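You operate a simulated robot arm through the tools that you are given. There is no shell and no other tool. Be economical: measure what you need, move in short steps, check, and stop when the job is done.

Carry out the task below with a simulated robot arm. There is one attempt and no reset: what you move stays moved.

TASK
Put things in order on the framing table top. At the end: the brown corner guard from the framing table top stands on top of the white weight; the blue coin tube stands where the green stamp card stood; the cream tin stands on top of the field pouch; the green stamp card stands where the cream tin stood; whatever was shut is shut again. Leave all else as you found it, and nothing knocked over.
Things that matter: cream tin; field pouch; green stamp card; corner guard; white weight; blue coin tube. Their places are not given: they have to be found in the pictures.

It is judged by the outcome, as a careful person would: the job done as asked, and still so three seconds after it is handed in. It fails if anything else is knocked over, pushed out of place, dropped, spilled or broken.

THE ROBOT
A 6-joint arm with a two-finger parallel gripper, fixed in place. Base frame: the origin is at the foot of the arm, x ahead of it, y to its left, z up; the work surface is at about z = 850. Lengths are in mm, angles in rad, forces in N, time in s.
With the tool pointing down near the work surface it reaches from about 240 to 640 mm from the base axis. Its first joint turns from -1.152 to 1.152 rad. Payload 2.7 kg.
Tool frame: the origin (TCP) lies between the finger pads and is the grasp point; the fingertips stand 23 mm ahead of it; z points along the fingers, y is the line along which they close. The gripper opens to 94 mm. The fingers are 38 mm wide and 10 mm thick; the gripper's body (54 by 96 mm) begins 39 mm behind the TCP.
Orientation is that of the tool frame in the base frame, as a unit quaternion [x, y, z, w]. With the fingers straight down and closing along the base's y, the tool's x points along the base's -x, its y along +y and its z along -z.

THE INTERFACE
- The arm moves only by the tool servo_tool. Its argument "moves" is text: rows parted by semicolons, each of 7 numbers parted by spaces: the gripper command, from -1 (shut) to 1 (fully open), values between in proportion, then the shift along the tool's x, y, z in mm, then the turn, a rotation vector about the tool's x, y, z in rad. In form: claw tx ty tz rx ry rz; .... A call has 1 to 8 rows; each row shifts and turns the commanded pose from where the row before left it, along the tool's axes as they then stand. A row lasts 0.2 s, in which the tool goes at most 50 mm and 0.15 rad; a call with a longer step from one row to the next is refused whole, and so is a gripper value outside its range. A pose out of reach is approached as far as the arm can. The call stops where the force on the tool passes 40 N (or 10 N more than at its start, if that is more) or the arm is blocked; 0.2 s more then pass. The fingers move at their own pace (about 45 mm/s each) and stop on an object; they squeeze with about 43 N. The grip force told is the motor's: it shows also when the fingers shut on nothing. Time passes only in rows, and 0.2 s behind the last, so rows that do not move let the fingers close. It gives the time, the measured TCP pose, the force on the tool (base axes), the opening and the grip force at its end, in the units of the frame above (readings bear some noise), and new pictures: "show" is both (left out), scene, wrist or none.
- Cameras (640 x 400 px; columns grow to the right, rows downward): "scene" is fixed at [76.3, -432.5, 1396.2]; the picture's right is [0.75, -0.66, 0.00], its down [-0.42, -0.47, -0.77] and it looks along [0.51, 0.58, -0.63] (base axes); focal length 340 px, centre (320, 200). "wrist" rides on the gripper at [-39, 0, -44] in the tool frame; the picture's right is [0.00, -1.00, 0.00], its down [0.97, 0.00, -0.24] and it looks along [0.24, 0.00, 0.97] (tool axes); focal length 218 px, centre (320, 200).
- pixel_to_xyz(camera, pixels): for up to 12 pixels [column, row] of the newest picture of that camera ("zoom" is the newest enlarged one), the place [x, y, z] in the base frame of the surface seen there, good to about 2 mm. No time passes.
- inspect(camera, box): a new picture of the part [left, top, right, bottom] of that camera's present view, enlarged. No time passes.
- sign_off(): hands the job in; it is judged then, once.

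Work in short steps. Measure before you move; look again where a grasp or a placing could have gone wrong, and mend it. You have 80 turns and 120 pictures in all, those below and enlarged ones among them. Open the gripper and draw the arm clear of the work before you hand the job in, unless the task says otherwise; then end with one line.

The tools are called after "Request:" by a JSON object that holds its "fn" and its "kwargs". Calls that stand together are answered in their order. servo_tool: Moves the arm, as the interface text tells. Its arguments: {"type":"object","properties":{"moves":{"type":"string"},"show":{"type":"string","enum":["both","scene","wrist","none"]}},"required":["moves"]} The other tools are called the same way: pixel_to_xyz (camera, pixels) gives the place of the surface under pixels of a picture; inspect (camera, box) takes an enlarged picture of a part of a camera's view; sign_off () hands the job in.

At the start:

```text
time_s: 0.0
ee_pos: [435.1, -158.4, 1140.1]
tcp_rot: [0.0, 1.0, 0.0, 0.001]
wrist_force: [-0.6, -0.3, 0.2]
gripper_width: 93.8
grip_force: 0.0
```

scene: 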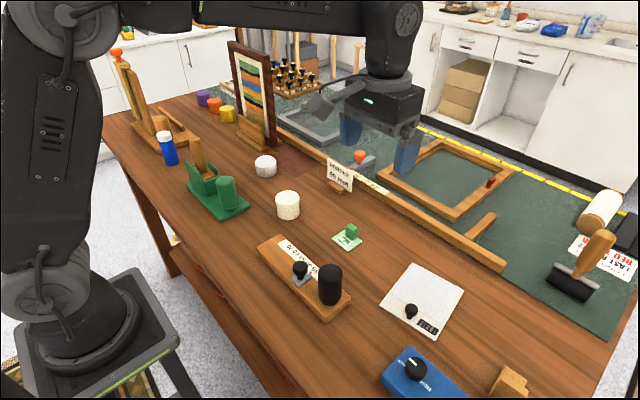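
wrist: 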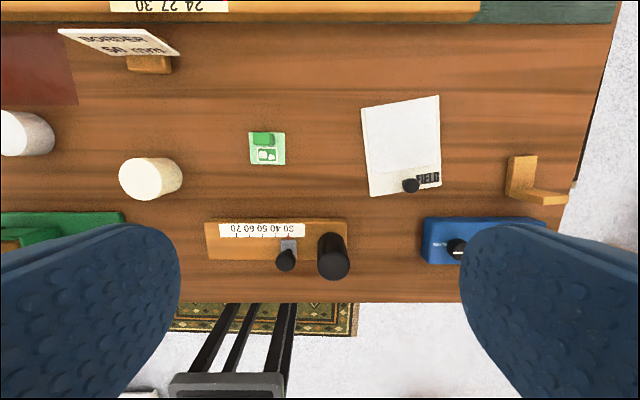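

I'll enlarge the parts of the scene holding the candidate objects: blue tube (167,148), white cylinders (265,165) and (287,205), card (347,237), pouch (423,300) and guard (510,382).

Request:
{"fn": "inspect", "kwargs": {"camera": "scene", "box": [120, 90, 380, 252]}}

Request:
{"fn": "inspect", "kwargs": {"camera": "scene", "box": [320, 220, 600, 400]}}

Request:
{"fn": "inspect", "kwargs": {"camera": "wrist", "box": [340, 80, 580, 280]}}

Request:
{"fn": "pixel_to_xyz", "kwargs": {"camera": "scene", "pixels": [[164, 134], [170, 162], [265, 160], [265, 175], [287, 196], [288, 216], [350, 229], [345, 241], [423, 285], [411, 309], [513, 375], [500, 385]]}}

Request:
{"fn": "pixel_to_xyz", "kwargs": {"camera": "wrist", "pixels": [[250, 133], [283, 133], [251, 163], [284, 163], [363, 108], [438, 97], [371, 195], [441, 186], [410, 185], [511, 158], [512, 194], [560, 198]]}}

```text
2.46 times, centred on (250, 171) of scene
```

zoom: 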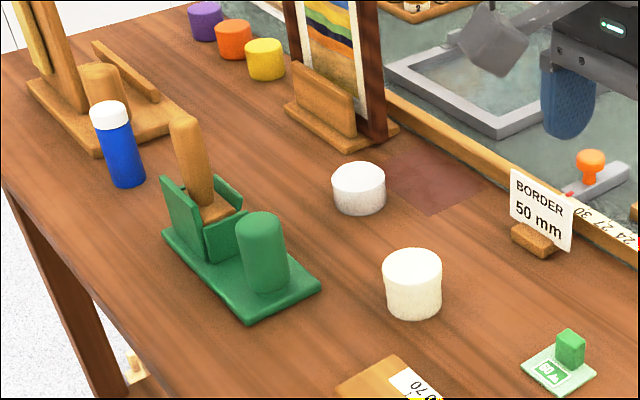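

```text
2.22 times, centred on (460, 310) of scene
```

zoom: 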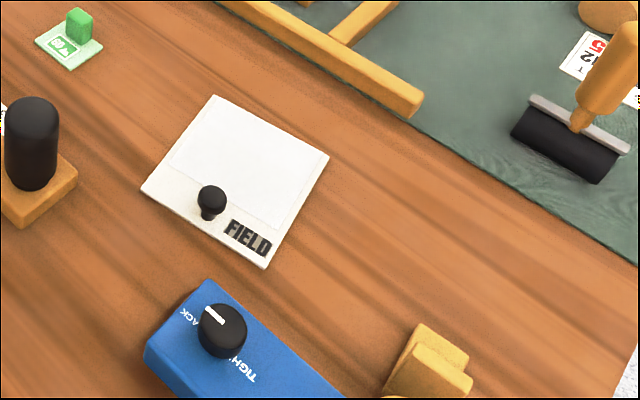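

```text
2.00 times, centred on (460, 180) of wrist
```

zoom: 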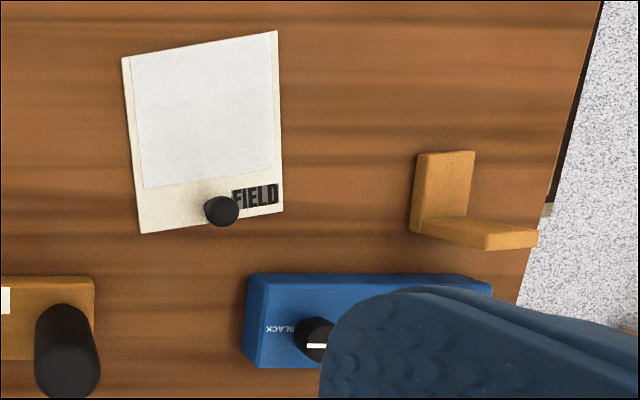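

```text
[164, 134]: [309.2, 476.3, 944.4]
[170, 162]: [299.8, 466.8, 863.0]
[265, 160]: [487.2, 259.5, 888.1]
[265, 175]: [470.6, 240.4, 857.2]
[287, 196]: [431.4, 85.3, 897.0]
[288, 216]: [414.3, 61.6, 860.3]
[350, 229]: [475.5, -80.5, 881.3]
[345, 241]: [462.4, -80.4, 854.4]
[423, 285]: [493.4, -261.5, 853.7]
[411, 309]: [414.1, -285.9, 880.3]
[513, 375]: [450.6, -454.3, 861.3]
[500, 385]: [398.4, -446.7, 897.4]
```

```text
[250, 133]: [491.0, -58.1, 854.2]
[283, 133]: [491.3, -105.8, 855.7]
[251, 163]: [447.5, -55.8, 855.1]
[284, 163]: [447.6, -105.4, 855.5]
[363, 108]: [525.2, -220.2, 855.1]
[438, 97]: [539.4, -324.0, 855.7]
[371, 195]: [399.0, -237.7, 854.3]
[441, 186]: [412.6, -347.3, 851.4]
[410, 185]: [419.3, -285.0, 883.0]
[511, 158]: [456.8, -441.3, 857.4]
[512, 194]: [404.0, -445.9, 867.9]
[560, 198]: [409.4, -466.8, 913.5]
```

Nothing stands shut so far except perhaps the pouch. I'll move over the cream tin (≈425,75) to measure it and the white weight from above.

Request:
{"fn": "servo_tool", "kwargs": {"moves": "1 0 48 0 0 0 0; 1 0 48 0 0 0 0; 1 0 48 0 0 0 0; 1 0 48 0 0 0 0; 1 10 45 0 0 0 0; 1 0 0 50 0 0 0; 1 0 0 50 0 0 0; 1 0 0 0 0 0 0"}}

```text
time_s: 1.8
ee_pos: [425.2, 77.7, 1036.8]
tcp_rot: [0.0, 1.0, 0.0, 0.0]
wrist_force: [0.2, 0.4, 0.1]
gripper_width: 94.1
grip_force: 0.0
```

scene: 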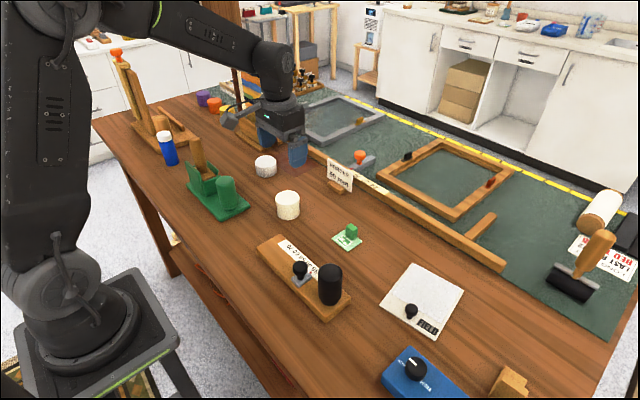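
wrist: 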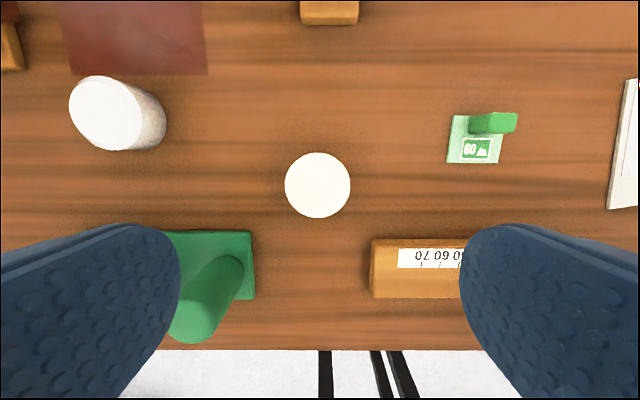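

Request:
{"fn": "pixel_to_xyz", "kwargs": {"camera": "wrist", "pixels": [[318, 185], [287, 185], [348, 185], [318, 156], [318, 214], [102, 113], [75, 113], [128, 113], [497, 122], [474, 122], [513, 122], [252, 265]]}}

Request:
{"fn": "pixel_to_xyz", "kwargs": {"camera": "wrist", "pixels": [[448, 162], [498, 163], [452, 116], [371, 270], [245, 233], [475, 165], [474, 118], [100, 80], [100, 145], [495, 115], [495, 131], [210, 300]]}}

Request:
{"fn": "inspect", "kwargs": {"camera": "wrist", "box": [420, 80, 540, 180]}}

```text
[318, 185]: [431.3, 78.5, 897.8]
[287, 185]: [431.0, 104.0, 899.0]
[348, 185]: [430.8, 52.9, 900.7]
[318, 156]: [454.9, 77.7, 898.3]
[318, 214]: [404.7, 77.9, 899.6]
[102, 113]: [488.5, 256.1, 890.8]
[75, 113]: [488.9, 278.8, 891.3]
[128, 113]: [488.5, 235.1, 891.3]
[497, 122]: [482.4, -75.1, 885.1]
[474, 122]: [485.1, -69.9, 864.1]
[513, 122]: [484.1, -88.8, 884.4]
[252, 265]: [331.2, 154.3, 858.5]
```

```text
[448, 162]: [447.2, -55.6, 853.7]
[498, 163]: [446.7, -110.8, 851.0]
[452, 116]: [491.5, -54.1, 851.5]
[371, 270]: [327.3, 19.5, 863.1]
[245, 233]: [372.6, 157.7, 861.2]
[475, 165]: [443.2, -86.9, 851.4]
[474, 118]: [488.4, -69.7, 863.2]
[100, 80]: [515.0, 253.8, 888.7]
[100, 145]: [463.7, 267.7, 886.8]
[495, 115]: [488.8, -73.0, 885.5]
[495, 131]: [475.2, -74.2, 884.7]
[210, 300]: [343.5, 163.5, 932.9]
```

```text
4.00 times, centred on (480, 130) of wrist
```

zoom: 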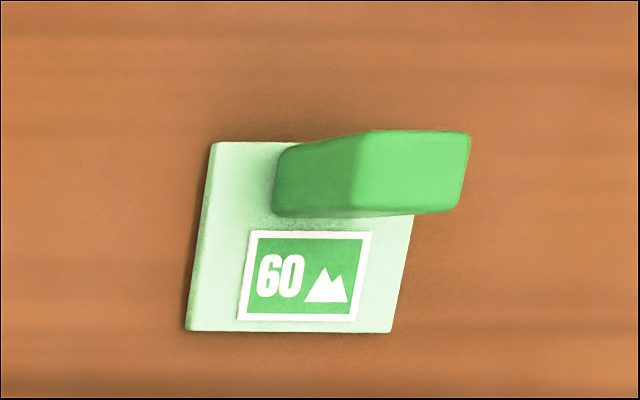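

Tin: centre about (430,78), top 899, Ø52. I'll descend with fingers straddling it along y and close.

Request:
{"fn": "servo_tool", "kwargs": {"moves": "1 -5 0 40 0 0 0; 1 0 0 45 0 0 0; 1 0 0 40 0 0 0; 1 0 0 29 0 0 0; 1 0 0 0 0 0 0; -1 0 0 0 0 0 0; -1 0 0 0 0 0 0; -1 0 0 0 0 0 0"}}

```text
time_s: 3.6
ee_pos: [429.2, 77.8, 885.1]
tcp_rot: [0.0, 1.0, 0.001, -0.001]
wrist_force: [0.0, -0.1, -0.4]
gripper_width: 55.4
grip_force: 37.6
```

scene: 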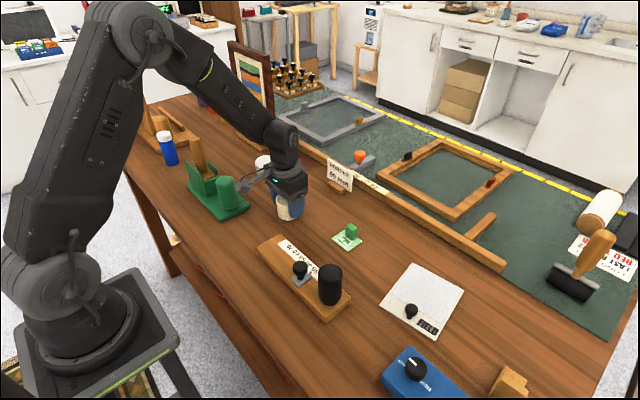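
wrist: 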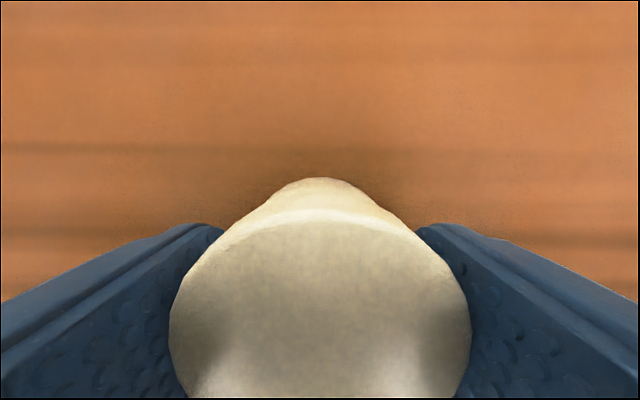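

Gripped at 55 mm. Lift and carry toward the pouch centre (≈475,-282).

Request:
{"fn": "servo_tool", "kwargs": {"moves": "-1 0 0 40 0 0 0", "show": "none"}}

```text
time_s: 4.0
ee_pos: [435.5, 78.8, 875.3]
tcp_rot: [-0.002, 1.0, 0.0, 0.009]
wrist_force: [-2.4, -0.2, 9.1]
gripper_width: 54.5
grip_force: 43.0
stopped in row 1: the force on the tool passed its limit (the readings are from after the stop); the commanded pose is now the measured one
```

I sent the wrong sign: tool +z is down, so I pressed onto the table and the force limit stopped it. I'll raise it gently and look.

Request:
{"fn": "servo_tool", "kwargs": {"moves": "-1 0 0 -5 0 0 0; -1 0 0 -15 0 0 0; -1 0 0 -40 0 0 0; -1 0 0 -45 0 0 0; -1 0 0 0 0 0 0"}}

```text
time_s: 5.2
ee_pos: [432.5, 78.0, 975.7]
tcp_rot: [-0.002, 1.0, 0.0, 0.007]
wrist_force: [-0.3, 0.7, -1.5]
gripper_width: 54.7
grip_force: 43.5
```

scene: 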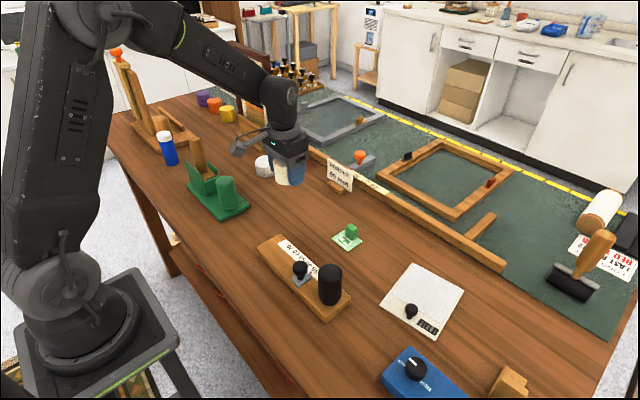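
wrist: 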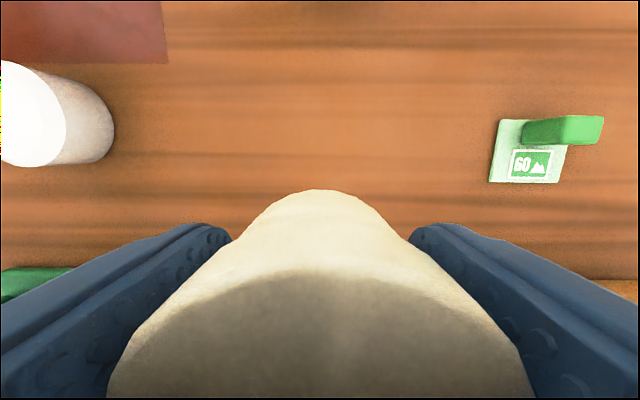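

Tin held well. Now carry it along −y at this height to the pouch.

Request:
{"fn": "servo_tool", "kwargs": {"moves": "-1 -5 -45 0 0 0 0; -1 -6 -45 0 0 0 0; -1 -6 -45 0 0 0 0; -1 -6 -45 0 0 0 0; -1 -6 -45 0 0 0 0; -1 -6 -45 0 0 0 0; -1 -4 -45 0 0 0 0; -1 -3 -45 0 0 0 0"}}

```text
time_s: 7.0
ee_pos: [476.6, -282.6, 976.6]
tcp_rot: [-0.001, 1.0, 0.001, 0.008]
wrist_force: [-0.3, -0.7, -2.0]
gripper_width: 54.6
grip_force: 43.3
```

scene: 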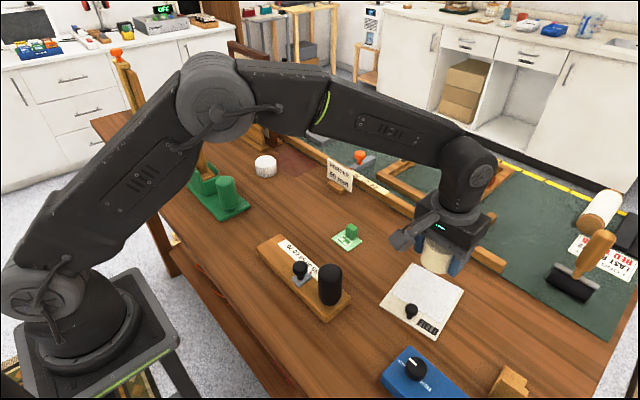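
wrist: 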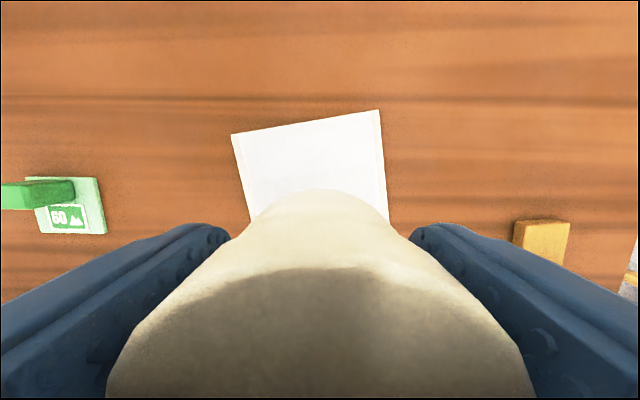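

Checking pouch surface height under scene pixels, and how the tin hangs.

Request:
{"fn": "inspect", "kwargs": {"camera": "scene", "box": [370, 200, 530, 350]}}

Request:
{"fn": "pixel_to_xyz", "kwargs": {"camera": "scene", "pixels": [[410, 275], [425, 290], [440, 300], [400, 290], [470, 320], [383, 304], [455, 292], [437, 340], [435, 268]]}}

Request:
{"fn": "pixel_to_xyz", "kwargs": {"camera": "wrist", "pixels": [[233, 135], [378, 111], [250, 215], [387, 215], [310, 165], [310, 80]]}}

```text
2.67 times, centred on (450, 275) of scene
```

zoom: 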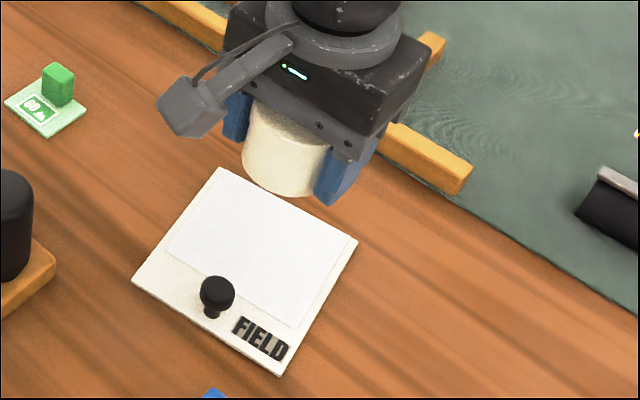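

```text
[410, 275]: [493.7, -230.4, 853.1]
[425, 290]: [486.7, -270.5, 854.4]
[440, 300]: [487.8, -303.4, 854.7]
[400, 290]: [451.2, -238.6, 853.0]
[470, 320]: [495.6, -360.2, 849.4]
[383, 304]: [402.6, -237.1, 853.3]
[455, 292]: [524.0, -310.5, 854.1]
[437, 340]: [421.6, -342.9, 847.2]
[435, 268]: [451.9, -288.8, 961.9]
```

```text
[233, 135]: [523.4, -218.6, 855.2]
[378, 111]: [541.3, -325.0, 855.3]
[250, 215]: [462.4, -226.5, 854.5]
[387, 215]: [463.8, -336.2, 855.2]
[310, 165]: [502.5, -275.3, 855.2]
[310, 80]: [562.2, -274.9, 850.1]
```

Pouch top ≈854. Descend to just above, watching forces.

Request:
{"fn": "servo_tool", "kwargs": {"moves": "-1 0 0 45 0 0 0; -1 0 0 38 0 0 0; -1 0 0 9 0 0 0; -1 0 0 2 0 0 0; -1 0 0 1 0 0 0; -1 0 0 0 0 0 0"}}

```text
time_s: 8.4
ee_pos: [478.2, -281.5, 883.0]
tcp_rot: [-0.002, 1.0, 0.001, 0.008]
wrist_force: [0.0, -0.3, -1.1]
gripper_width: 54.7
grip_force: 42.8
```

scene: 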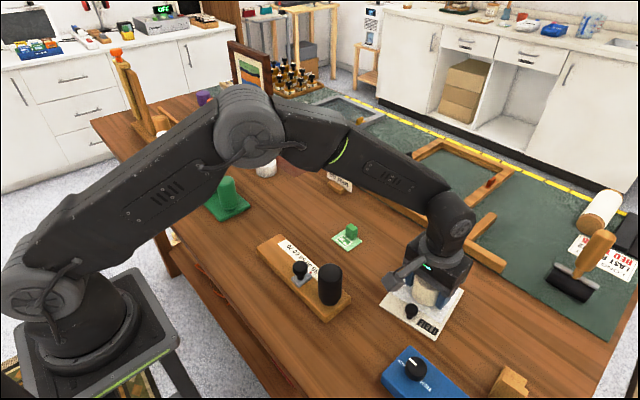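
wrist: 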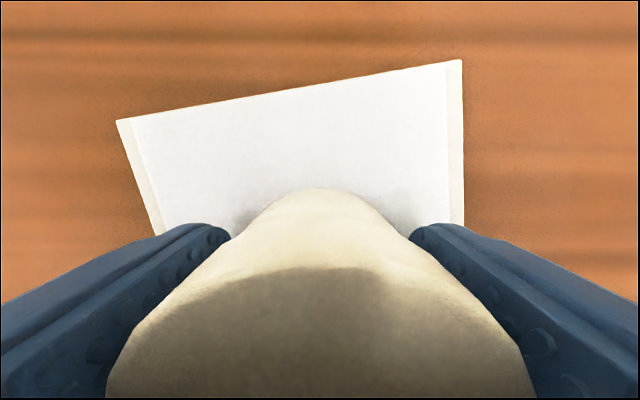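

Not yet touching; lower in 1 mm steps.

Request:
{"fn": "servo_tool", "kwargs": {"moves": "-1 0 0 1 0 0 0; -1 0 0 1 0 0 0; -1 0 0 1 0 0 0; -1 0 0 0 0 0 0", "show": "none"}}

Request:
{"fn": "servo_tool", "kwargs": {"moves": "-1 0 0 1 0 0 0; -1 0 0 0 0 0 0", "show": "none"}}

```text
time_s: 9.4
ee_pos: [477.0, -282.4, 879.2]
tcp_rot: [-0.002, 1.0, 0.001, 0.008]
wrist_force: [0.5, 0.5, -1.6]
gripper_width: 54.7
grip_force: 43.1
```

```text
time_s: 10.0
ee_pos: [478.8, -280.2, 878.4]
tcp_rot: [-0.002, 1.0, 0.001, 0.008]
wrist_force: [0.0, 0.7, -2.6]
gripper_width: 54.5
grip_force: 43.1
```

Request:
{"fn": "inspect", "kwargs": {"camera": "scene", "box": [380, 240, 480, 330]}}

Request:
{"fn": "servo_tool", "kwargs": {"moves": "-1 0 0 1 0 0 0; -1 0 0 0 0 0 0", "show": "none"}}

```text
4.44 times, centred on (430, 285) of scene
```

zoom: 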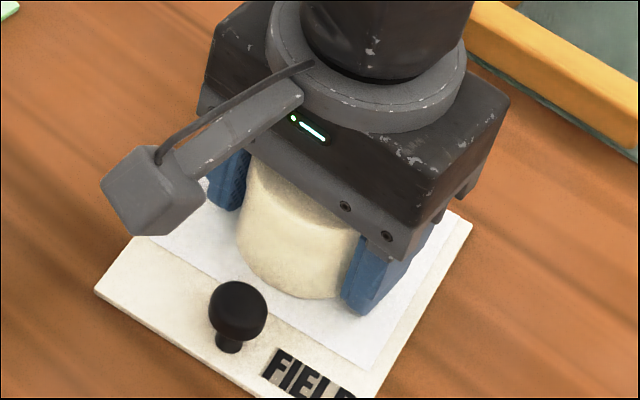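

```text
time_s: 10.6
ee_pos: [478.5, -280.7, 877.8]
tcp_rot: [-0.002, 1.0, 0.001, 0.008]
wrist_force: [0.0, -0.6, -1.5]
gripper_width: 54.4
grip_force: 43.3
```

Within a millimetre or so now. One more mm, then open slowly.

Request:
{"fn": "servo_tool", "kwargs": {"moves": "-1 0 0 1 0 0 0; -1 0 0 0 0 0 0; 0.3 0 0 0 0 0 0; 0.4 0 0 0 0 0 0; 0.6 0 0 0 0 0 0; 0.6 0 0 -3 0 0 0; 0.6 0 0 0 0 0 0"}}

```text
time_s: 12.2
ee_pos: [478.2, -281.1, 880.8]
tcp_rot: [-0.002, 1.0, 0.001, 0.007]
wrist_force: [-0.9, -0.1, 0.0]
gripper_width: 75.2
grip_force: 0.0
```

scene: 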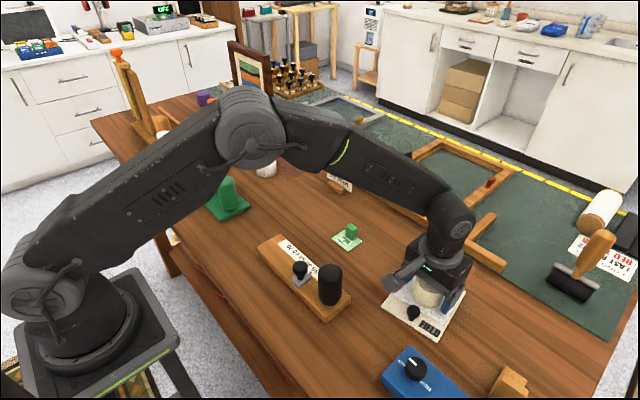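
wrist: 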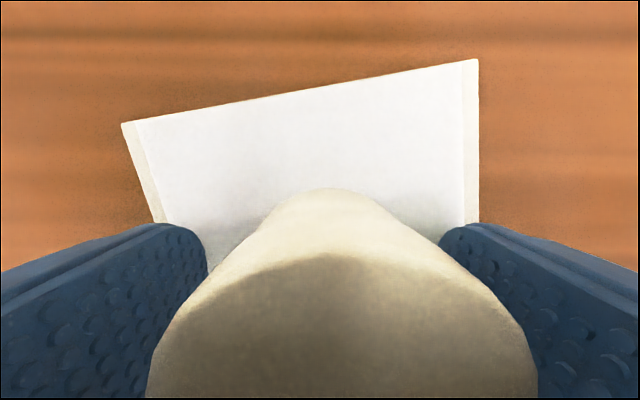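

Released, tin upright. Retreat upward, correcting the 0.015 rad tilt, and move toward the guard to view it.

Request:
{"fn": "servo_tool", "kwargs": {"moves": "0.8 0 0 -20 0 0 0; 1 0 0 -45 0 0 0; 1 0 0 -45 0 0 0; 1 0 0 -45 0 0.015 0; 1 15 -40 0 0 0 0.004; 1 15 -40 0 0 0 0; 1 15 -40 0 0 0 0; 1 0 0 0 0 0 0"}}

```text
time_s: 14.0
ee_pos: [432.4, -400.1, 1035.2]
tcp_rot: [-0.001, 1.0, 0.001, 0.0]
wrist_force: [0.7, 0.2, 1.0]
gripper_width: 94.2
grip_force: 0.1
```

scene: 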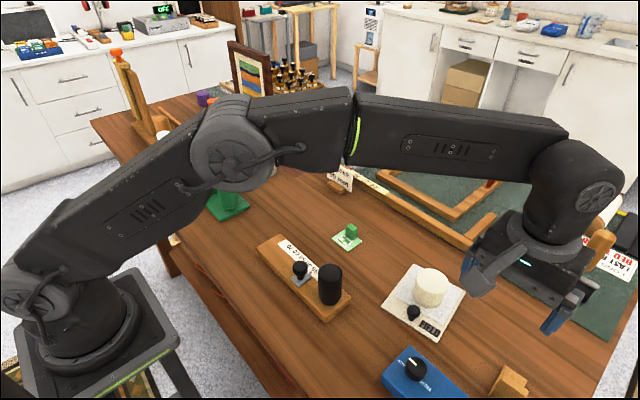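
wrist: 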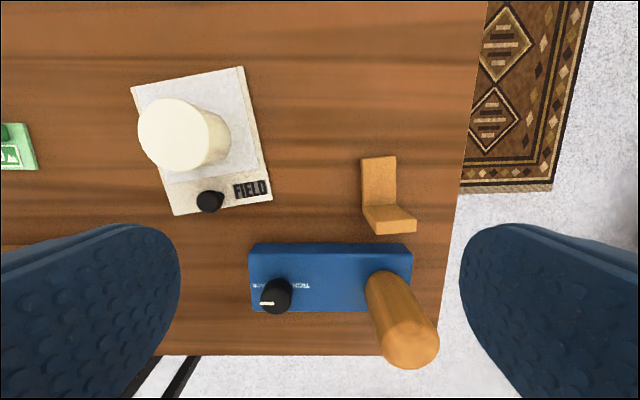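

The guard is at (388,195); a tall wooden handle stands on the blue box at (400,320). Measure both.

Request:
{"fn": "inspect", "kwargs": {"camera": "wrist", "box": [340, 140, 440, 250]}}

Request:
{"fn": "pixel_to_xyz", "kwargs": {"camera": "wrist", "pixels": [[364, 160], [393, 158], [364, 200], [396, 204], [368, 210], [407, 210], [378, 231], [414, 229], [395, 226], [387, 228], [410, 350], [378, 280]]}}

Request:
{"fn": "pixel_to_xyz", "kwargs": {"camera": "wrist", "pixels": [[170, 134], [145, 134], [196, 134], [410, 245], [410, 308], [250, 245], [410, 335], [390, 350], [435, 340]]}}

```text
3.64 times, centred on (390, 195) of wrist
```

zoom: 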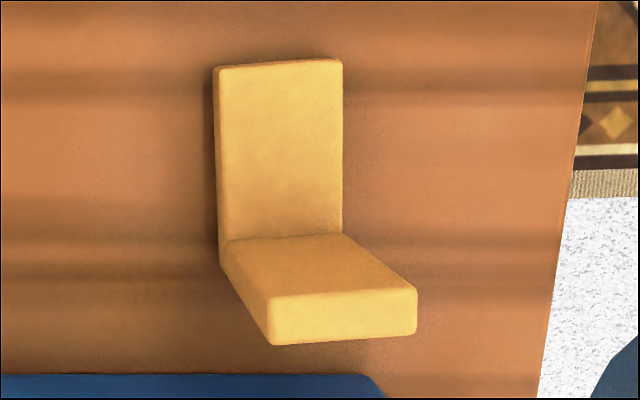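

```text
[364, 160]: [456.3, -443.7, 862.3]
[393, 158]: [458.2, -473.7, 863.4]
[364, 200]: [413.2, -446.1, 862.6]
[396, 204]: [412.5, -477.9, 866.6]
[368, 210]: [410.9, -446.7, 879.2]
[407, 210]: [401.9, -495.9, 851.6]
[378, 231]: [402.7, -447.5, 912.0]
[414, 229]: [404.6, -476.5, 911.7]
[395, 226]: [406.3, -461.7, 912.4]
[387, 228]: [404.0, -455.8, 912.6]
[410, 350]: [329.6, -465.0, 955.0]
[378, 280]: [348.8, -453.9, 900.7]
```

```text
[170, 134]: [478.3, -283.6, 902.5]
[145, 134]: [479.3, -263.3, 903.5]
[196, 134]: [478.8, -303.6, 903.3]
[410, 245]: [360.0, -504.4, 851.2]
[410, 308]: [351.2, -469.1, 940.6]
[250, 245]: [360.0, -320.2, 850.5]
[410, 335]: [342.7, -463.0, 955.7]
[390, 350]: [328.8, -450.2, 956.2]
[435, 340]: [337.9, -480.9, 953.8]
```

The grey box protruding from the gripper toward base −x, at (480,275), might hit the handle, so I'll measure it.

Request:
{"fn": "pixel_to_xyz", "kwargs": {"camera": "scene", "pixels": [[470, 285], [480, 293], [465, 265], [485, 262], [500, 255], [480, 280], [492, 285], [510, 245]]}}

Request:
{"fn": "inspect", "kwargs": {"camera": "scene", "box": [400, 180, 640, 400]}}

```text
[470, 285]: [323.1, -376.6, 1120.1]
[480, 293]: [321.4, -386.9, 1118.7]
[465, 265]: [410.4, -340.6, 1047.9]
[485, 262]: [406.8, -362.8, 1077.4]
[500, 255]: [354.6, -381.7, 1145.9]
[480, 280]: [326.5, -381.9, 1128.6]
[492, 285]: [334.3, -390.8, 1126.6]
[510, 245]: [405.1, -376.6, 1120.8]
```

```text
1.82 times, centred on (520, 290) of scene
```

zoom: 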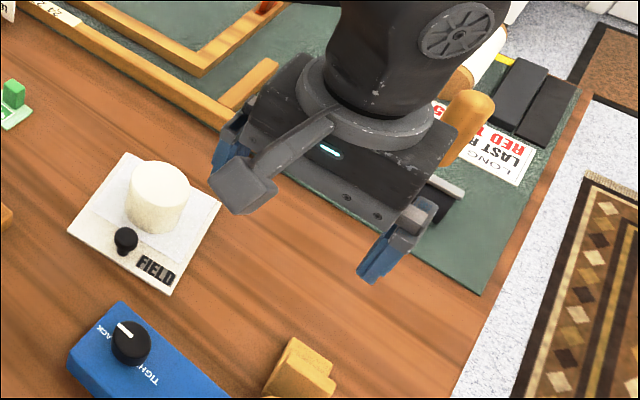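

The protruding box sits ~80 mm above the TCP and 80–115 mm toward −x. The handle top is 956, so a grasp of the guard's wall at TCP z≈890 leaves ~14 mm. Align (yaw −0.06), then descend partway.

Request:
{"fn": "servo_tool", "kwargs": {"moves": "1 12 -30 0 0 0 0; 1 12 -31 0 0 0 -0.06; 1 0 0 40 0 0 0; 1 0 0 40 0 0 0; 1 0 0 0 0 0 0"}}

```text
time_s: 15.2
ee_pos: [408.5, -461.2, 955.0]
tcp_rot: [-0.029, 1.0, 0.002, 0.0]
wrist_force: [-0.6, -1.1, 0.3]
gripper_width: 93.9
grip_force: 0.2
```

scene: 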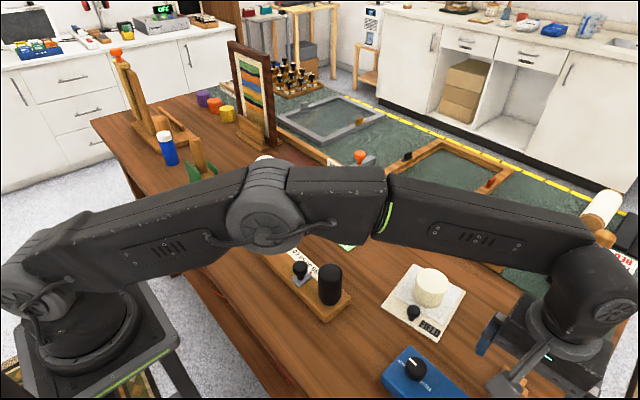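
wrist: 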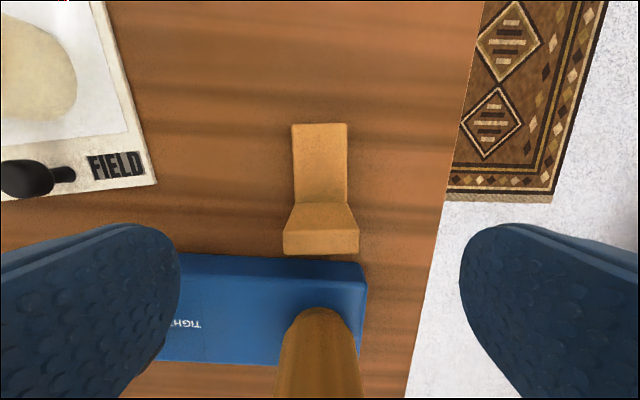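

Request:
{"fn": "pixel_to_xyz", "kwargs": {"camera": "wrist", "pixels": [[300, 235], [345, 232], [290, 232], [355, 230], [320, 330], [320, 312], [296, 140], [345, 140], [320, 380]]}}

Request:
{"fn": "pixel_to_xyz", "kwargs": {"camera": "scene", "pixels": [[500, 390], [510, 395], [495, 384], [515, 385]]}}

Request:
{"fn": "inspect", "kwargs": {"camera": "scene", "box": [440, 300, 640, 400]}}

```text
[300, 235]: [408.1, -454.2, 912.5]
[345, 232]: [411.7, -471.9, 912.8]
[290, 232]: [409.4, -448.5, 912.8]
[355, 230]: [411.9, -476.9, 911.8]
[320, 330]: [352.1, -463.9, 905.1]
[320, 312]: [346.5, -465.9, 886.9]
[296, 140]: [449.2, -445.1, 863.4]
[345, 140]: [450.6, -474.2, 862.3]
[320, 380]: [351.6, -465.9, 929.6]
```

```text
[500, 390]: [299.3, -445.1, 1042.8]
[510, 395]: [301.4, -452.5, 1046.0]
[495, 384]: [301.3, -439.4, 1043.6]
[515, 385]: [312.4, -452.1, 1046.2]
```

```text
3.20 times, centred on (540, 350) of scene
```

zoom: 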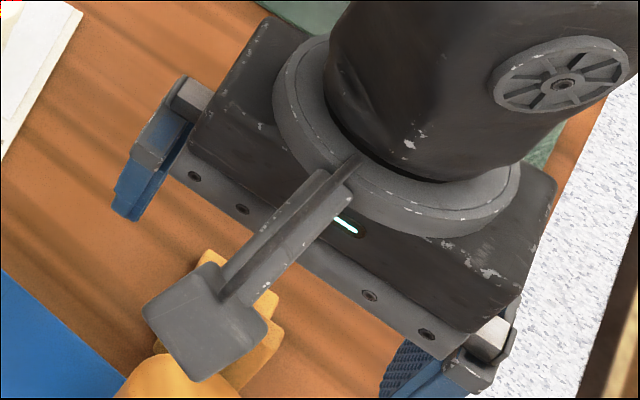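

Wall top spans y −448…−477 at z 912, aligned. I'll take it at TCP z≈896, leaving ≥15 mm over the handle. Descend in two steps and grip.

Request:
{"fn": "servo_tool", "kwargs": {"moves": "1 1 -1.5 30 0 0 0; 1 0 0 20 0 0 0; 0.4 0 0 9 0 0 0; -0.2 0 0 0 0 0 0; -1 0 0 0 0 0 0; -1 0 0 0 0 0 0; -1 0 0 0 0 0 0"}}

```text
time_s: 16.8
ee_pos: [405.2, -464.1, 895.6]
tcp_rot: [-0.029, 1.0, 0.0, 0.0]
wrist_force: [-0.5, 0.6, -0.8]
gripper_width: 33.2
grip_force: 42.9
```

scene: 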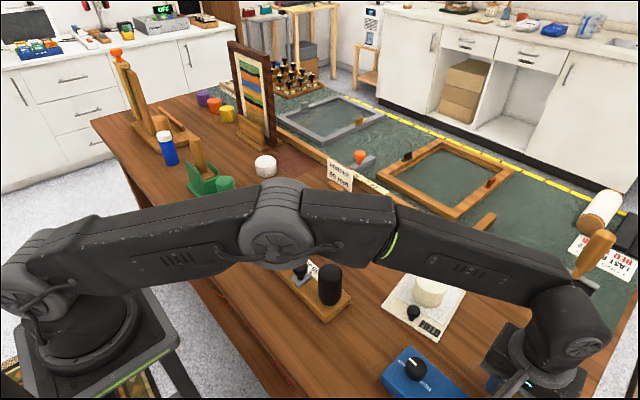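
wrist: 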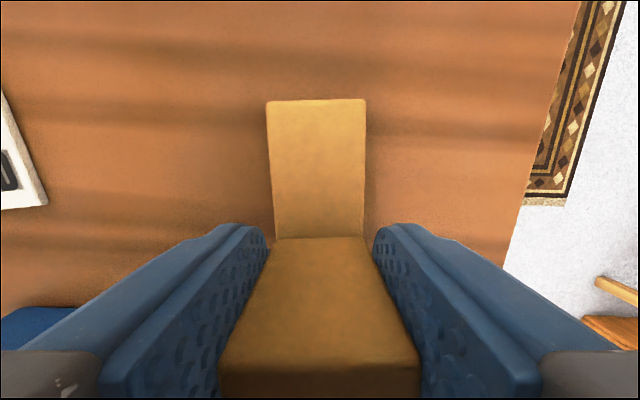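

Gripped at 33 mm. Lift straight up (−z).

Request:
{"fn": "servo_tool", "kwargs": {"moves": "-1 0 0 -15 0 0 0; -1 0 0 -45 0 0 0; -1 0 0 -45 0 0 0; -1 0 0 -45 0 0 0; -1 0 0 0 0 0 0.06; -1 0 45 0 0 0 0; -1 0 45 0 0 0 0; -1 0 45 0 0 0 0"}}

Request:
{"fn": "servo_tool", "kwargs": {"moves": "-1 0 45 0 0 0 0; -1 0 45 0 0 0 0; -1 0 45 0 0 0 0; -1 0 45 0 0 0 0; -1 0 45 0 0 0 0; -1 0 45 0 0 0 0; -1 0 45 0 0 0 0; -1 0 45 0 0 0 0"}}

```text
time_s: 18.6
ee_pos: [406.5, -328.5, 1045.7]
tcp_rot: [0.001, 1.0, 0.001, 0.0]
wrist_force: [0.3, 0.5, -0.4]
gripper_width: 33.1
grip_force: 42.9
```

scene: 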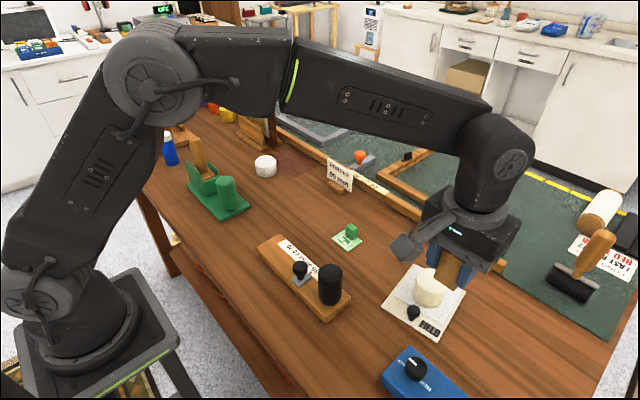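
wrist: 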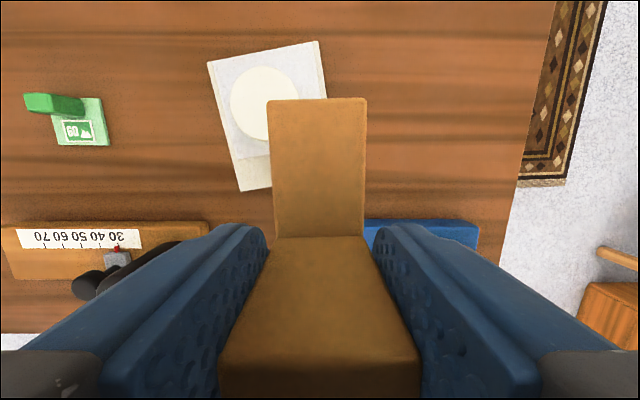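

```text
time_s: 20.4
ee_pos: [404.8, 32.3, 1049.3]
tcp_rot: [0.001, 1.0, 0.001, 0.0]
wrist_force: [-0.2, 0.9, -0.2]
gripper_width: 33.0
grip_force: 42.6
```

scene: 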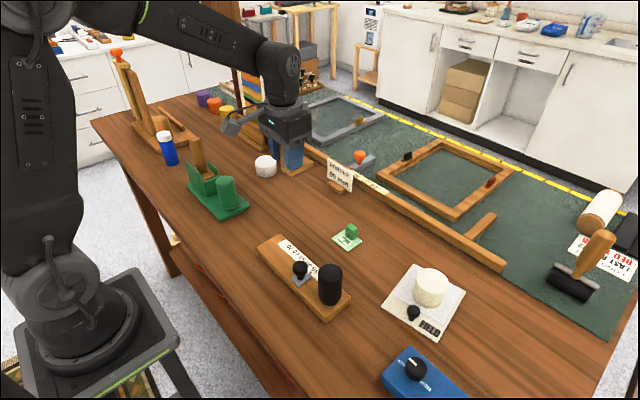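
wrist: 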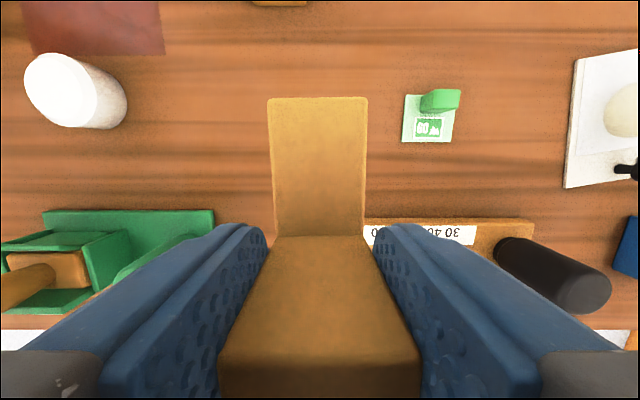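

Measure the weight top (60,90) again, the easel, and green-stand handles near the path.

Request:
{"fn": "pixel_to_xyz", "kwargs": {"camera": "wrist", "pixels": [[60, 90], [30, 88], [90, 92], [60, 57], [62, 122], [30, 290]]}}

Request:
{"fn": "pixel_to_xyz", "kwargs": {"camera": "scene", "pixels": [[265, 158], [255, 160], [276, 160], [265, 163], [198, 140], [224, 180], [250, 128], [266, 145], [236, 95], [243, 70], [338, 165]]}}

Request:
{"fn": "inspect", "kwargs": {"camera": "scene", "box": [180, 60, 360, 220]}}

```text
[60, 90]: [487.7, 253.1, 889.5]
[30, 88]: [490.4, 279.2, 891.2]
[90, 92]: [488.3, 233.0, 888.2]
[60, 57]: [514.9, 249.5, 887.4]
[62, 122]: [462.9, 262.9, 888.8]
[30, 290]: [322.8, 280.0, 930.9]
```

```text
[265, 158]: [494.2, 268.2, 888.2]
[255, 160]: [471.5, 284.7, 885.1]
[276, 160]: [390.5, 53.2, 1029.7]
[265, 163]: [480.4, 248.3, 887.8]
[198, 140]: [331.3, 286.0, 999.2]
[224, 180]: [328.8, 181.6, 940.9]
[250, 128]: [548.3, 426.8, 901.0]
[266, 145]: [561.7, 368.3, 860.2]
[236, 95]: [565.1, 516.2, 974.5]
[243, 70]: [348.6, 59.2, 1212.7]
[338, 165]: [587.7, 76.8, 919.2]
```

```text
2.50 times, centred on (270, 140) of scene
```

zoom: 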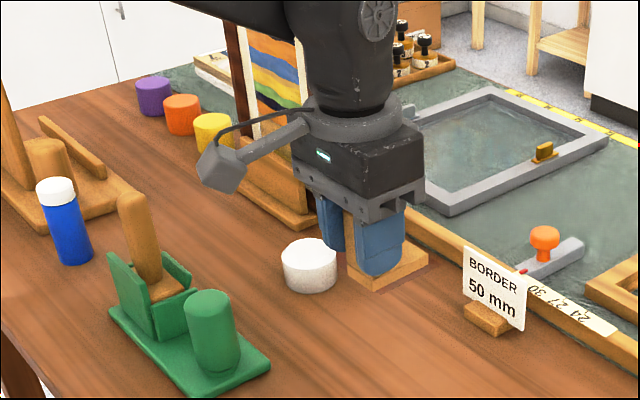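

Weight centre (489,256), top ≈889. Move the guard to TCP (468,256) so its base centres on the weight; contact expected at TCP z≈935.

Request:
{"fn": "servo_tool", "kwargs": {"moves": "-1 -12 45 0 0 0 0; -1 -13 45 0 0 0 0; -1 -13 45 0 0 0 0; -1 -13 45 0 0 0 0; -1 -12 44 0 0 0 0; -1 0 0 45 0 0 0; -1 0 0 40 0 0 0; -1 0 0 0 0 0 0"}}

```text
time_s: 22.2
ee_pos: [467.9, 255.9, 961.7]
tcp_rot: [0.0, 1.0, 0.002, 0.0]
wrist_force: [-0.5, 0.4, -0.2]
gripper_width: 33.0
grip_force: 43.0
```

scene: 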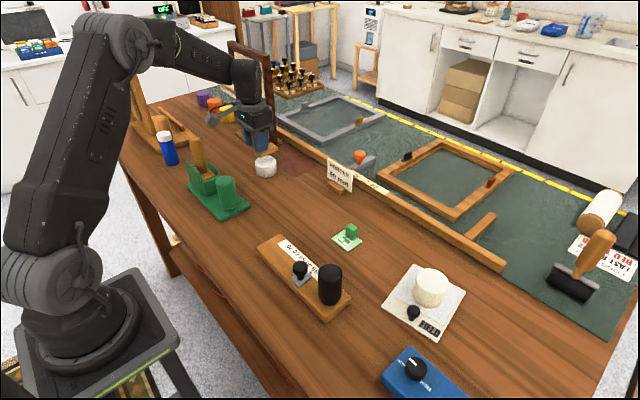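
wrist: 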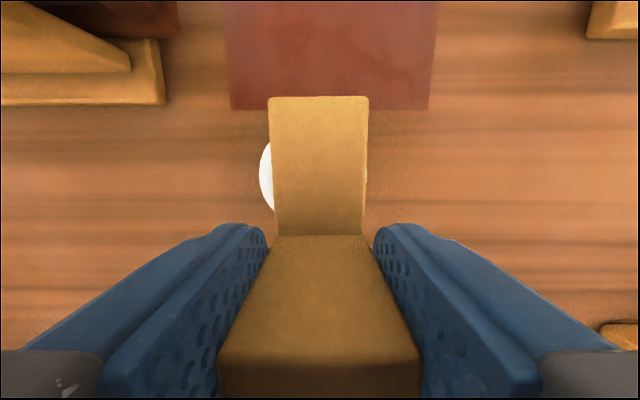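

Request:
{"fn": "pixel_to_xyz", "kwargs": {"camera": "wrist", "pixels": [[262, 175], [267, 175], [366, 175], [368, 172], [365, 180], [270, 205], [300, 150]]}}

Request:
{"fn": "inspect", "kwargs": {"camera": "wrist", "box": [220, 80, 420, 240]}}

```text
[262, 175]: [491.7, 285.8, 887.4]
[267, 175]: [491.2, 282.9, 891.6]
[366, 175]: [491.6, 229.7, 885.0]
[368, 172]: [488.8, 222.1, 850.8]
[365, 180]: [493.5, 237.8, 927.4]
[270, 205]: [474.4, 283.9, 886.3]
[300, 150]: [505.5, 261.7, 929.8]
```

```text
2.50 times, centred on (320, 160) of wrist
```

zoom: 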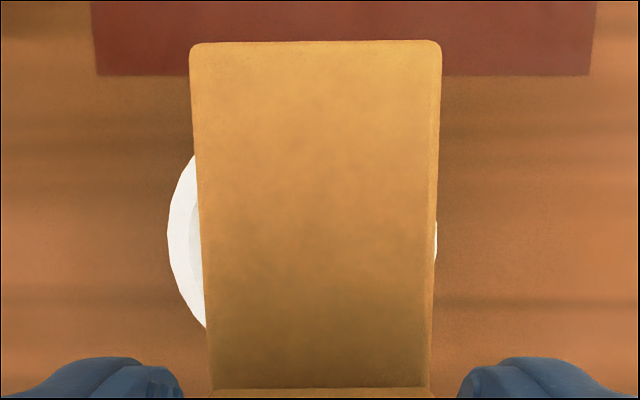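

Weight spans y 230–287: centre ≈258. Shift +2 y, +1 x and lower 22, then in 1 mm steps.

Request:
{"fn": "servo_tool", "kwargs": {"moves": "-1 -1 2 12 0 0 0; -1 0 0 10 0 0 0; -1 0 0 2 0 0 0; -1 0 0 1 0 0 0; -1 0 0 0 0 0 0", "show": "none"}}

Request:
{"fn": "servo_tool", "kwargs": {"moves": "-1 0 0 1 0 0 0; -1 0 0 0 0 0 0", "show": "none"}}

```text
time_s: 23.4
ee_pos: [469.9, 257.9, 936.1]
tcp_rot: [0.0, 1.0, 0.001, 0.001]
wrist_force: [-0.2, -0.3, -0.7]
gripper_width: 33.1
grip_force: 42.7
```

```text
time_s: 24.0
ee_pos: [470.3, 257.7, 935.0]
tcp_rot: [0.0, 1.0, 0.001, 0.0]
wrist_force: [-1.2, 0.5, 0.0]
gripper_width: 33.1
grip_force: 43.1
```

Request:
{"fn": "servo_tool", "kwargs": {"moves": "-1 0 0 1 0 0 0; -1 0 0 0 0 0 0", "show": "none"}}

Request:
{"fn": "servo_tool", "kwargs": {"moves": "-1 0 0 1 0 0 0; -1 0 0 0 0 0 0"}}

Request:
{"fn": "inspect", "kwargs": {"camera": "scene", "box": [220, 110, 310, 200]}}

```text
time_s: 24.6
ee_pos: [469.6, 258.2, 935.3]
tcp_rot: [0.0, 1.0, 0.001, 0.001]
wrist_force: [-0.2, -1.0, 2.3]
gripper_width: 33.1
grip_force: 43.0
```

```text
time_s: 25.2
ee_pos: [470.4, 257.9, 934.8]
tcp_rot: [0.0, 1.0, 0.001, 0.002]
wrist_force: [-3.1, -0.6, 13.4]
gripper_width: 32.9
grip_force: 42.9
```

scene: 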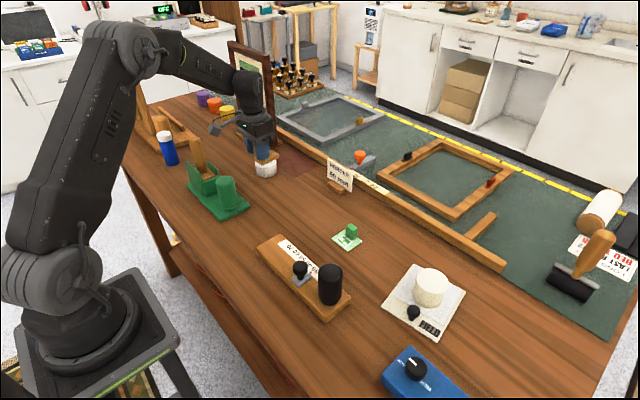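
wrist: 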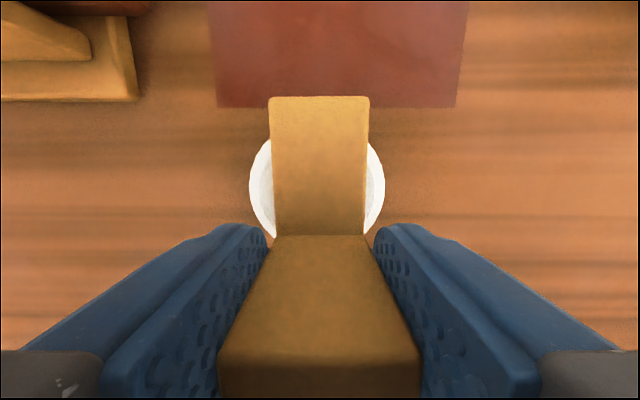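

```text
4.44 times, centred on (265, 155) of scene
```

zoom: 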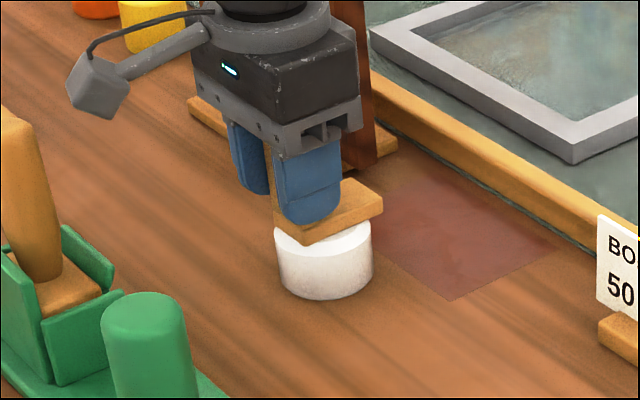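

Contact (13 N up), guard centred on the weight. Relieve 1 mm and open slowly to ~50 mm.

Request:
{"fn": "servo_tool", "kwargs": {"moves": "-1 0 0 -1 0 0 0; -0.2 0 0 0 0 0 0; 0 0 0 0 0 0 0; 0.2 0 0 0 0 0 0; 0.2 0 0 0 0 0 0"}}

```text
time_s: 26.4
ee_pos: [470.1, 259.3, 934.1]
tcp_rot: [0.0, 1.0, 0.001, 0.0]
wrist_force: [0.8, -0.4, 0.1]
gripper_width: 56.4
grip_force: 0.0
```

scene: 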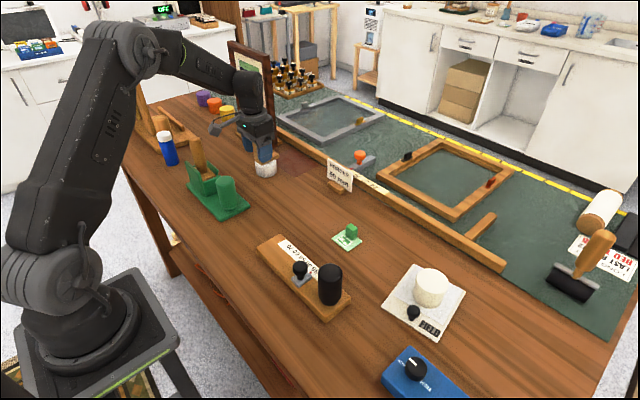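
wrist: 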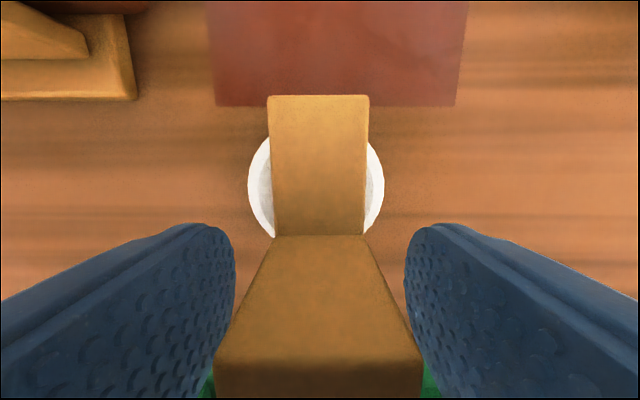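

Guard stands by itself. Retreat up, then on to the green card.

Request:
{"fn": "servo_tool", "kwargs": {"moves": "0.2 0 0 -25 0 0 0; 0.2 0 0 -45 0 0 0; 0.5 0 0 -30 0 0 0; 0.5 0 -48 0 0 0 0; 0.5 0 -48 0 0 0 0; 0.5 0 -48 0 0 0 0; 0.5 0 -48 0 0 0 0; 0.5 0 -48 0 0 0 0", "show": "none"}}

Request:
{"fn": "servo_tool", "kwargs": {"moves": "0.5 0 -48 0 0 0 0; 0.5 0 -48 0 0 0 0; 0.5 -8 0 40 0 0 0; 0.5 0 0 0 0 0 0"}}

```text
time_s: 28.2
ee_pos: [470.5, 16.4, 1036.4]
tcp_rot: [0.0, 1.0, 0.001, 0.001]
wrist_force: [0.4, 0.5, -0.4]
gripper_width: 70.5
grip_force: 0.0
```

```text
time_s: 29.2
ee_pos: [479.1, -78.5, 992.2]
tcp_rot: [0.0, 1.0, 0.001, 0.0]
wrist_force: [-0.1, 0.0, 0.4]
gripper_width: 70.6
grip_force: 0.2
```

scene: 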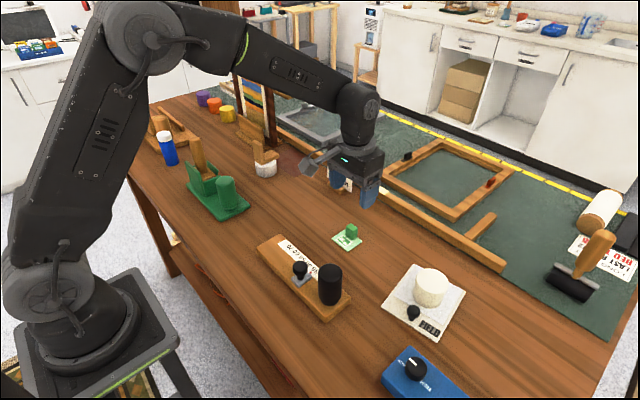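
wrist: 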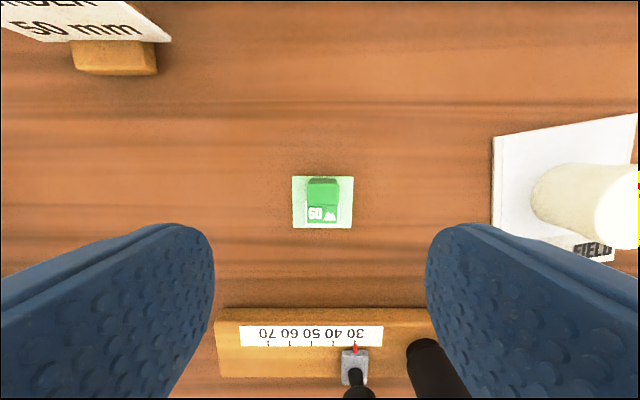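

Request:
{"fn": "inspect", "kwargs": {"camera": "wrist", "box": [270, 160, 370, 240]}}

Request:
{"fn": "pixel_to_xyz", "kwargs": {"camera": "wrist", "pixels": [[293, 177], [352, 177], [294, 227], [351, 228], [309, 190], [336, 190], [322, 181], [322, 192], [322, 201]]}}

Request:
{"fn": "inspect", "kwargs": {"camera": "scene", "box": [220, 110, 380, 260]}}

```text
5.00 times, centred on (320, 200) of wrist
```

zoom: 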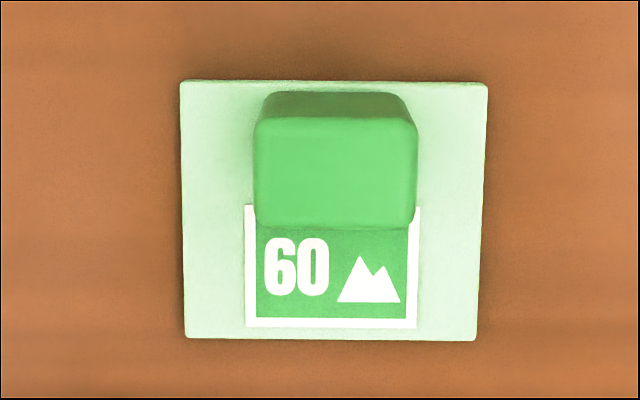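

```text
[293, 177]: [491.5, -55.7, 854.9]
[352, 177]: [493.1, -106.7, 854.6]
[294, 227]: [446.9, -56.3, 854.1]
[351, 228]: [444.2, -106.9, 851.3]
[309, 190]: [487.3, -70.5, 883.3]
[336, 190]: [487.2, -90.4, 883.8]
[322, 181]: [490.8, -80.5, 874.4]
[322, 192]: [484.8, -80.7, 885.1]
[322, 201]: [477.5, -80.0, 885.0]
```

```text
2.67 times, centred on (300, 185) of scene
```

zoom: 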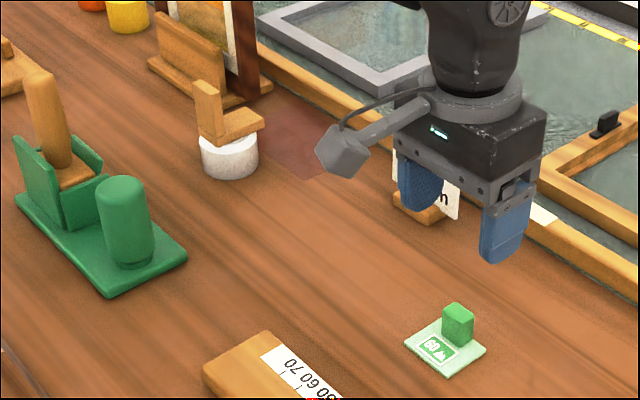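

Card plate centre (469,−81); block centre (481,−81), top 885. Descend to TCP z≈883 and grip along y.

Request:
{"fn": "servo_tool", "kwargs": {"moves": "0.3 -2 -2.5 40 0 0 0; 0.2 0 0 40 0 0 0; 0.2 0 0 29 0 0 0; 0.2 0 0 0 0 0 0; -0.4 0 0 0 0 0 0; -1 0 0 0 0 0 0; -1 0 0 0 0 0 0; -1 0 0 0 0 0 0"}}

```text
time_s: 31.0
ee_pos: [479.3, -81.1, 886.0]
tcp_rot: [0.0, 1.0, 0.0, 0.0]
wrist_force: [0.1, -0.4, 0.0]
gripper_width: 22.6
grip_force: 43.5
```

scene: 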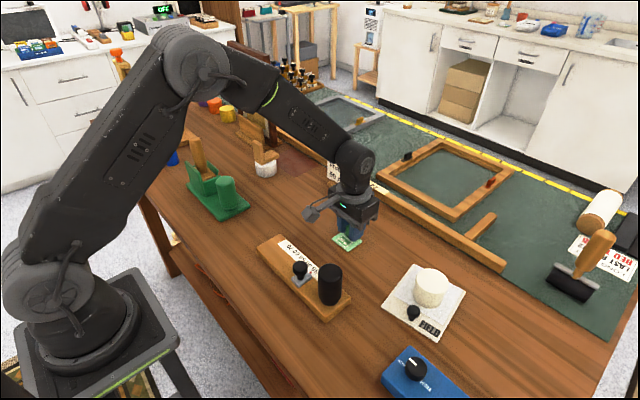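
wrist: 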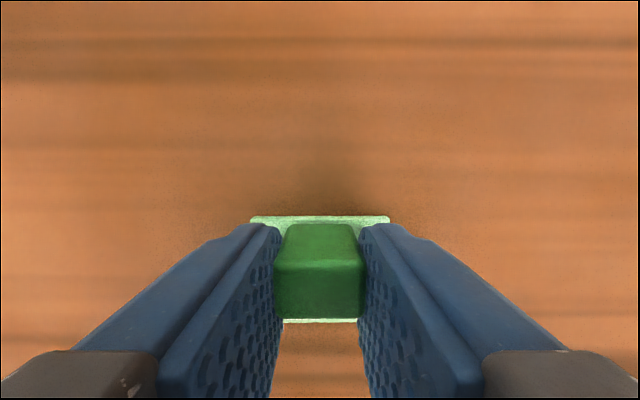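

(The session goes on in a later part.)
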